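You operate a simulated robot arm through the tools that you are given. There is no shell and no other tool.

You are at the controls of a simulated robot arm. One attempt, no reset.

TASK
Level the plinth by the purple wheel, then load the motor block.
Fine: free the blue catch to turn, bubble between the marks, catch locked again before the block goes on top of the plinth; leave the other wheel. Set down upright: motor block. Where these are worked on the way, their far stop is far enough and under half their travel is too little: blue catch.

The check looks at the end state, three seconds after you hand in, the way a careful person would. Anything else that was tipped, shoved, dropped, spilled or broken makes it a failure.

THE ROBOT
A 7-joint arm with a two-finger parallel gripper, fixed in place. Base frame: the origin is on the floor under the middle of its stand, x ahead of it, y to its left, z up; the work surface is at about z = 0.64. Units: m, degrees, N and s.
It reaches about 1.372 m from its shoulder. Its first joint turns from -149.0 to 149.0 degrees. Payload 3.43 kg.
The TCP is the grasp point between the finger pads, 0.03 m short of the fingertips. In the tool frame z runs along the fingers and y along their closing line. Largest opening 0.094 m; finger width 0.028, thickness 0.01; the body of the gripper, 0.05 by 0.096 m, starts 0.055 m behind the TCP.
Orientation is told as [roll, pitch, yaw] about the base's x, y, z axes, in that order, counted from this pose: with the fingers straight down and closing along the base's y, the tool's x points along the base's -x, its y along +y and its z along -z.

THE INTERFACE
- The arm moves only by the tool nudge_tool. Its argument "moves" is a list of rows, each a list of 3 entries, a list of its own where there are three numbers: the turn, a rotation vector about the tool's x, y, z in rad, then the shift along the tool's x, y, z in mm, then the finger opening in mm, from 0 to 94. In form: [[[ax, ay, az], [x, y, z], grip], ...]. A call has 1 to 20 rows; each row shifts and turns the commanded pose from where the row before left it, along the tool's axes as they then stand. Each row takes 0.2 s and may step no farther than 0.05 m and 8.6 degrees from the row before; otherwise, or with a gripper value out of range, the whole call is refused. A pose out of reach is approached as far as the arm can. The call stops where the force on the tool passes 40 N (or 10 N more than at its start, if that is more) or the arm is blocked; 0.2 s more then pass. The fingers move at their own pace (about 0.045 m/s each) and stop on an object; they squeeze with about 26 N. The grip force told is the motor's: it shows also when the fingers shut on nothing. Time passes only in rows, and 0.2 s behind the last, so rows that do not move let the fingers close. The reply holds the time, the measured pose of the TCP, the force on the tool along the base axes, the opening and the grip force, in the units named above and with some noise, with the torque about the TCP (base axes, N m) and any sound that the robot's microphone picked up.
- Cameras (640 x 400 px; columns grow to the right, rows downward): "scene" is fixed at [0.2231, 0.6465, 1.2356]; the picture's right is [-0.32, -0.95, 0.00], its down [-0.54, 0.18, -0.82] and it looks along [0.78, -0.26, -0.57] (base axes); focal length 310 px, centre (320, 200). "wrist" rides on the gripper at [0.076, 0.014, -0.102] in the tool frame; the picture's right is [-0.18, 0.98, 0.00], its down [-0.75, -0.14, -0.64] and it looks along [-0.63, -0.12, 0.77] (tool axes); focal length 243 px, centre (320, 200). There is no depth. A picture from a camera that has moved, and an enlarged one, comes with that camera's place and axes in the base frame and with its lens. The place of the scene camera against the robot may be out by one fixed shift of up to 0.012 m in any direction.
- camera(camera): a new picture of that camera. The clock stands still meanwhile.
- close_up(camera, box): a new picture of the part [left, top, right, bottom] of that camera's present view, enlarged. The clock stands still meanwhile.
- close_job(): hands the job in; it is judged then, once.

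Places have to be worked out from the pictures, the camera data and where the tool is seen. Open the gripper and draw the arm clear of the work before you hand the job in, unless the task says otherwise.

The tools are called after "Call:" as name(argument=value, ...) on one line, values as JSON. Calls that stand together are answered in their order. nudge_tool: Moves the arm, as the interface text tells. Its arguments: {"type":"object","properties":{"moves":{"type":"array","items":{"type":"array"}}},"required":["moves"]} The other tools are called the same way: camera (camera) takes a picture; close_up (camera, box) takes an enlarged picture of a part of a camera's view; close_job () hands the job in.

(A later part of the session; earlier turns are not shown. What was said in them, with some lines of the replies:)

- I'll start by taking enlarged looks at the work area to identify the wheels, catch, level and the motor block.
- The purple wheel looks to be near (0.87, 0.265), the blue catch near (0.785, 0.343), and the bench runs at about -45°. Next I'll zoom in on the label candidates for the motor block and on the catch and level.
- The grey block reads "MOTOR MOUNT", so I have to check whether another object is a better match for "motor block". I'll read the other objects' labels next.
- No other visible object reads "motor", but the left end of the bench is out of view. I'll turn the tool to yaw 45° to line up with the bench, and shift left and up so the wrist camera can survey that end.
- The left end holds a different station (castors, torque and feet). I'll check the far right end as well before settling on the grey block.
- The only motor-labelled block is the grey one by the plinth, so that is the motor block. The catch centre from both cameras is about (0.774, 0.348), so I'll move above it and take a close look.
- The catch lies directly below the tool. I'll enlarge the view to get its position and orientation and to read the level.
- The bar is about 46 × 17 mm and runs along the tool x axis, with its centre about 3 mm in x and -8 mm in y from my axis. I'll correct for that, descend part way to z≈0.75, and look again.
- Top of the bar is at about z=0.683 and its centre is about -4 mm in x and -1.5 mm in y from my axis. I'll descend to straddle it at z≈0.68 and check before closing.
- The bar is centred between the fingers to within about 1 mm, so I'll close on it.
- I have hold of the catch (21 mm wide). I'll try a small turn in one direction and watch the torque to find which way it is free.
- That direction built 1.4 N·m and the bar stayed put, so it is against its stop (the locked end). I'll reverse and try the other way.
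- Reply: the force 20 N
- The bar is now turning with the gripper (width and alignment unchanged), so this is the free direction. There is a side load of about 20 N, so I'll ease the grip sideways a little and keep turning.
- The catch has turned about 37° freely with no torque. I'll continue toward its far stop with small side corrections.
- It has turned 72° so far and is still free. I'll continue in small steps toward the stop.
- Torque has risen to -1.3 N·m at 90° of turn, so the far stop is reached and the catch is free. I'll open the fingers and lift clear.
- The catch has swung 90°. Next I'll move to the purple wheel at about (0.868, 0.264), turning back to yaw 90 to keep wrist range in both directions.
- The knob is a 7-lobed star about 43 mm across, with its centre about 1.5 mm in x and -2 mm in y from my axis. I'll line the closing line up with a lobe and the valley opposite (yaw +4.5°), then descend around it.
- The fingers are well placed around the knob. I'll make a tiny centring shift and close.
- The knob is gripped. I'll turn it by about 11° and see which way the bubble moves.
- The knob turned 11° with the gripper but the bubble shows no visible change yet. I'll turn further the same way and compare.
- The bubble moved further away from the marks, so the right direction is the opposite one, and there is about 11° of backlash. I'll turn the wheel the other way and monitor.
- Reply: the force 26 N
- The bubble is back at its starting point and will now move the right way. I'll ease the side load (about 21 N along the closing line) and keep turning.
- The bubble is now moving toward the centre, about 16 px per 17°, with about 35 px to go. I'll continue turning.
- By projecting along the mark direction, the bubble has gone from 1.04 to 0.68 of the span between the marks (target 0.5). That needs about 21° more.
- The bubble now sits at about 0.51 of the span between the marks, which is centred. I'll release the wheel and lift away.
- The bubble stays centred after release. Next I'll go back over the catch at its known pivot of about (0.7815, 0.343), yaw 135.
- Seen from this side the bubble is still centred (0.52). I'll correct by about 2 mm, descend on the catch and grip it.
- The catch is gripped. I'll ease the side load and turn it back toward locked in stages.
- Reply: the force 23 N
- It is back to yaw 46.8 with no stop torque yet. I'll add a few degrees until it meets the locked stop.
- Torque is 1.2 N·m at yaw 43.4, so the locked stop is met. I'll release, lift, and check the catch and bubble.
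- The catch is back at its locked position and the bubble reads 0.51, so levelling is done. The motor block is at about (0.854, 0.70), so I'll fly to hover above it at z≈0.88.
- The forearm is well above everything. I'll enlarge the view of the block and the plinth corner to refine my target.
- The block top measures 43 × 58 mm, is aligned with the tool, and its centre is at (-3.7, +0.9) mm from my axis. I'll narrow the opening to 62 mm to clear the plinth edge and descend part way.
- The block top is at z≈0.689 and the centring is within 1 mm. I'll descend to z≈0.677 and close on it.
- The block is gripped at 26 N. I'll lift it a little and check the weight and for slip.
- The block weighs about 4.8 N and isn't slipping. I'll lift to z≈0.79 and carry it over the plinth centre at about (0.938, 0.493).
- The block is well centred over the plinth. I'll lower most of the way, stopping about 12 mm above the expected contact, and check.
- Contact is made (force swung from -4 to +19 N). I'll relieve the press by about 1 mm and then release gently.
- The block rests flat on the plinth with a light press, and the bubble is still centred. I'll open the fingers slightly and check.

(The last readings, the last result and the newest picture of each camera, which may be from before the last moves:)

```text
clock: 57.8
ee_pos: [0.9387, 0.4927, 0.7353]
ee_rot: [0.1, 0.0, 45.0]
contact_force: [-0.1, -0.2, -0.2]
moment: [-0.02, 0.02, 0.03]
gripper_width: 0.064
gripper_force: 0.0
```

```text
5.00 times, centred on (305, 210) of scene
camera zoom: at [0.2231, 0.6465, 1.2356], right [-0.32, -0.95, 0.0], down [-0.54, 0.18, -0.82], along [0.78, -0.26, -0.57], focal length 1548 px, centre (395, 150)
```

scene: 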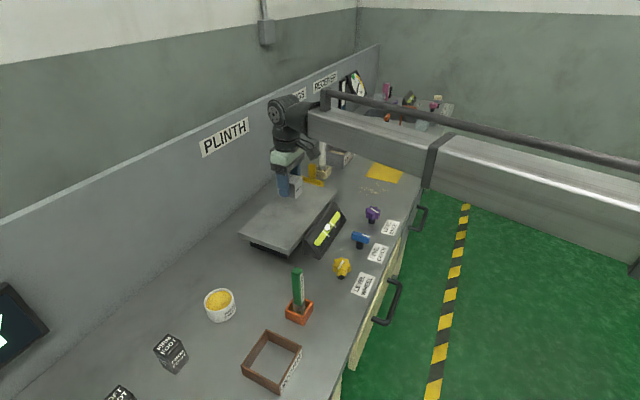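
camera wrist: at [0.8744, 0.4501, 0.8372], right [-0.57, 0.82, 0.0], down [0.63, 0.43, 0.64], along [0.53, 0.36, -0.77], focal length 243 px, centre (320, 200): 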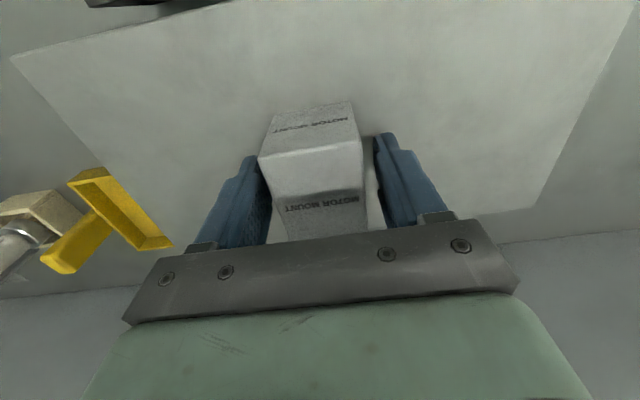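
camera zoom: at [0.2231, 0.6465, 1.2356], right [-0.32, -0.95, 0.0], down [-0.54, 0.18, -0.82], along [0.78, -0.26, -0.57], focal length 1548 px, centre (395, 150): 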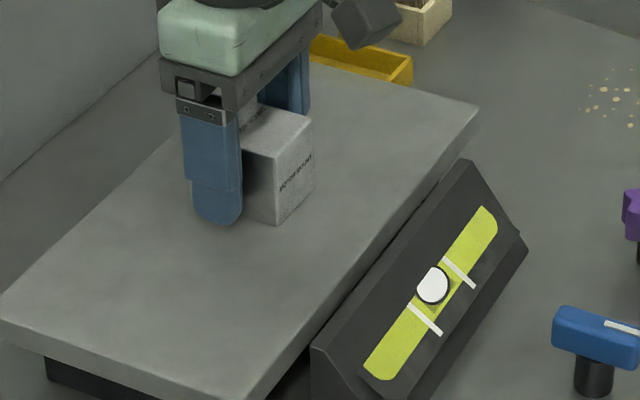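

The block stays put. I'll open wider and rise straight up, then take final views.

Call:
nudge_tool(moves=[[[0, 0, 0], [0, 0, 0], 80], [[0, 0, 0], [0, 0, 0], 90], [[0, 0, 0], [0, 0, -20], 90], [[0, 0, 0], [0, 0, -40], 90], [[0, 0, 0], [0, 0, -45], 90], [[0, 0, 0], [0, 0, -45], 90], [[0, 0, 0], [0, 0, -45], 90], [[0, 0, 0], [0, 0, 0], 90]])

Call:
camera(camera="wrist")

Call:
close_up(camera="scene", box=[220, 140, 400, 280])

```text
clock: 59.6
ee_pos: [0.9378, 0.494, 0.93]
ee_rot: [0.0, 0.0, 45.0]
contact_force: [0.0, 0.2, -0.1]
moment: [0.0, -0.03, -0.02]
gripper_width: 0.0902
gripper_force: 0.0
```

```text
taken
camera wrist: at [0.8747, 0.4501, 1.0314], right [-0.57, 0.82, 0.0], down [0.63, 0.43, 0.64], along [0.53, 0.36, -0.77], focal length 243 px, centre (320, 200)
```

wrist: 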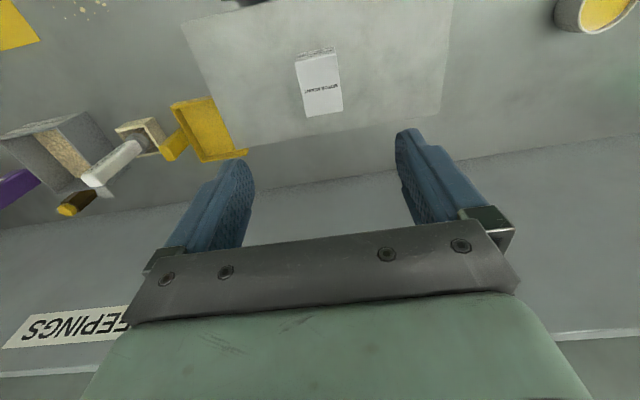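

```text
2.86 times, centred on (310, 210) of scene
camera zoom: at [0.2231, 0.6465, 1.2356], right [-0.32, -0.95, 0.0], down [-0.54, 0.18, -0.82], along [0.78, -0.26, -0.57], focal length 884 px, centre (349, 171)
```

zoom: 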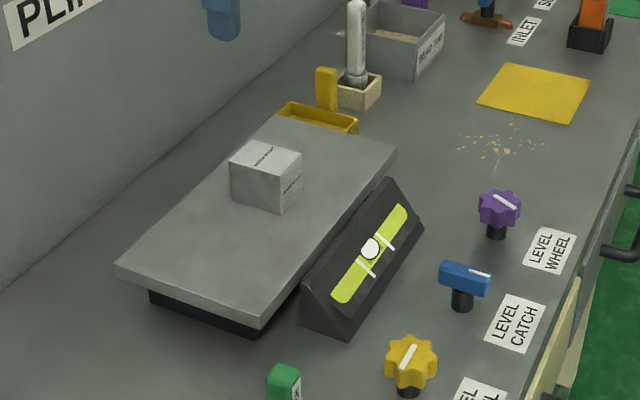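

Block is upright and centred on the plinth, the catch is locked, and the bubble lies between the marks. I'll draw the arm up and back clear of the work and do a final check.

Call:
nudge_tool(moves=[[[0, 0, 0], [0, 0, -45], 90], [[0, 0, 0], [0, 0, -45], 90], [[0, 0, 0], [0, 0, -45], 90], [[0, 0, 0], [42, 11, -5], 90], [[0, 0, 0], [42, 11, -5], 90], [[0, 0, 0], [42, 11, -5], 90], [[0, 0, 0], [42, 11, -5], 90], [[0, 0, 0], [42, 11, -5], 90], [[0, 0, 0], [42, 11, -5], 90], [[0, 0, 0], [42, 11, -5], 90], [[0, 0, 0], [42, 11, -5], 90], [[0, 0, 0], [0, 0, 0], 90], [[0, 0, 0], [0, 0, 0], 90]])

Call:
camera(camera="scene")

Call:
camera(camera="wrist")

Call:
close_up(camera="scene", box=[304, 198, 364, 248])

```text
clock: 62.0
ee_pos: [0.6449, 0.3207, 1.1071]
ee_rot: [-0.2, -0.6, 45.0]
contact_force: [5.1, 4.0, -13.2]
moment: [-0.11, -0.16, -0.06]
gripper_width: 0.09
gripper_force: 0.1
stopped in row 12: the force on the tool passed its limit at 52 N (the readings are from after the stop); the commanded pose is now the measured one
```

```text
taken
```

scene: 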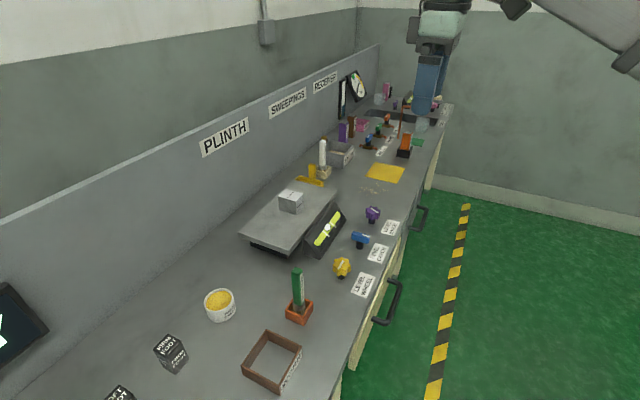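

```text
taken
camera wrist: at [0.5803, 0.2763, 1.2073], right [-0.56, 0.83, 0.0], down [0.63, 0.43, 0.65], along [0.54, 0.37, -0.76], focal length 243 px, centre (320, 200)
```

wrist: 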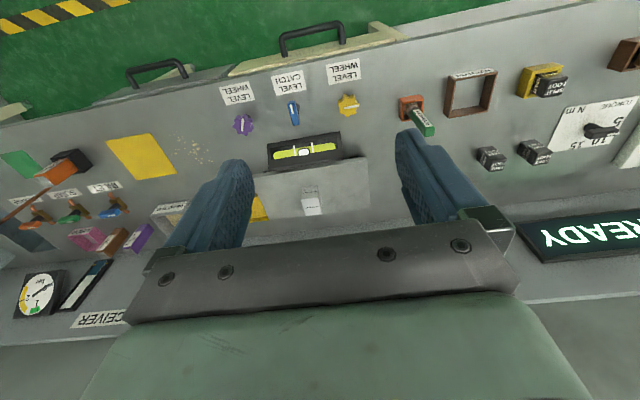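

```text
8.00 times, centred on (334, 223) of scene
camera zoom: at [0.2231, 0.6465, 1.2356], right [-0.32, -0.95, 0.0], down [-0.54, 0.18, -0.82], along [0.78, -0.26, -0.57], focal length 2477 px, centre (208, 16)
```

zoom: 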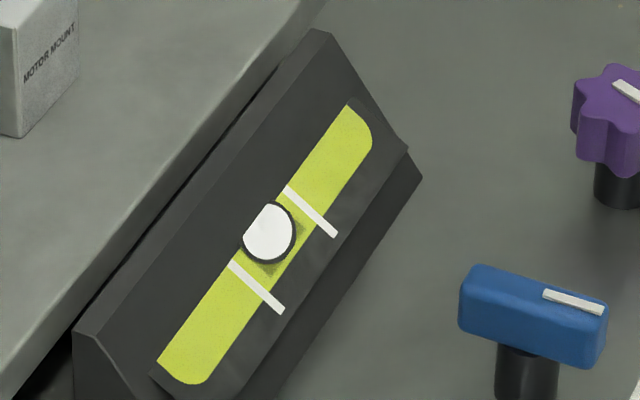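

Everything looks right, but the last retreat row tripped a force limit in free air, perhaps the arm folding on itself. I'll read the force again with a hold, easing slightly forward.

Call:
nudge_tool(moves=[[[0, 0, 0], [-10, -3, 0], 90], [[0, 0, 0], [-10, -3, 0], 90], [[0, 0, 0], [0, 0, 0], 90], [[0, 0, 0], [0, 0, 0], 90]])

Call:
camera(camera="scene")

```text
clock: 63.0
ee_pos: [0.6623, 0.3309, 1.107]
ee_rot: [-0.2, -0.5, 45.0]
contact_force: [0.4, -0.5, 0.3]
moment: [-0.04, 0.02, 0.0]
gripper_width: 0.0899
gripper_force: 0.1
```

```text
taken
```

scene: 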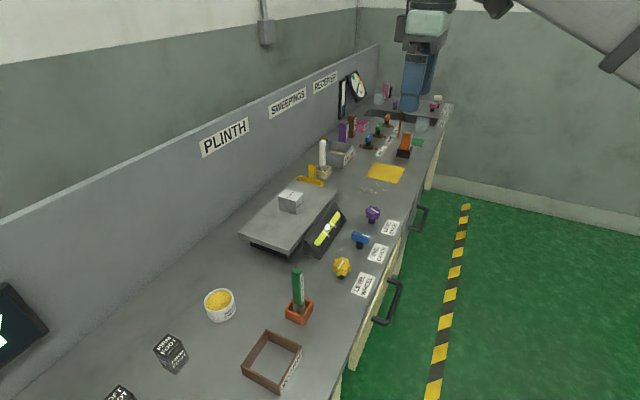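

The arm now hangs clear with zero force and the gripper open. All other objects are where they started, the block is upright on the plinth, the catch is locked and the bubble is centred, so I'll hand the job in.

Call:
close_job()

```text
The job is handed in.
```

The plinth is level, the catch is locked again and the motor block is on top. I've handed the job in and haven't seen the check's result.

- **Levelling:** I turned the blue catch a quarter turn to its far stop. I then turned the purple wheel until the bubble sat midway between the marks, about 0.51 of the span. My first turn of the wheel went the wrong way, so I reversed it. I didn't touch the yellow wheel.
- **Catch:** I turned it back until it met the locked stop, before loading the block. The bubble was still centred in the final picture, with the block on.
- **Block:** no object is labelled "motor block". I used the grey one marked "MOTOR MOUNT" beside the plinth, the only motor-labelled object I could find. It stands upright near the middle of the plinth.
- **Retreat:** one move away from the bench stopped on a 52 N force reading, with the arm above the work and nothing visibly touching it. It may have been the arm folding against itself. The force dropped to zero once I eased forward.

The arm is clear with the gripper open, and nothing else in the final pictures looks moved.
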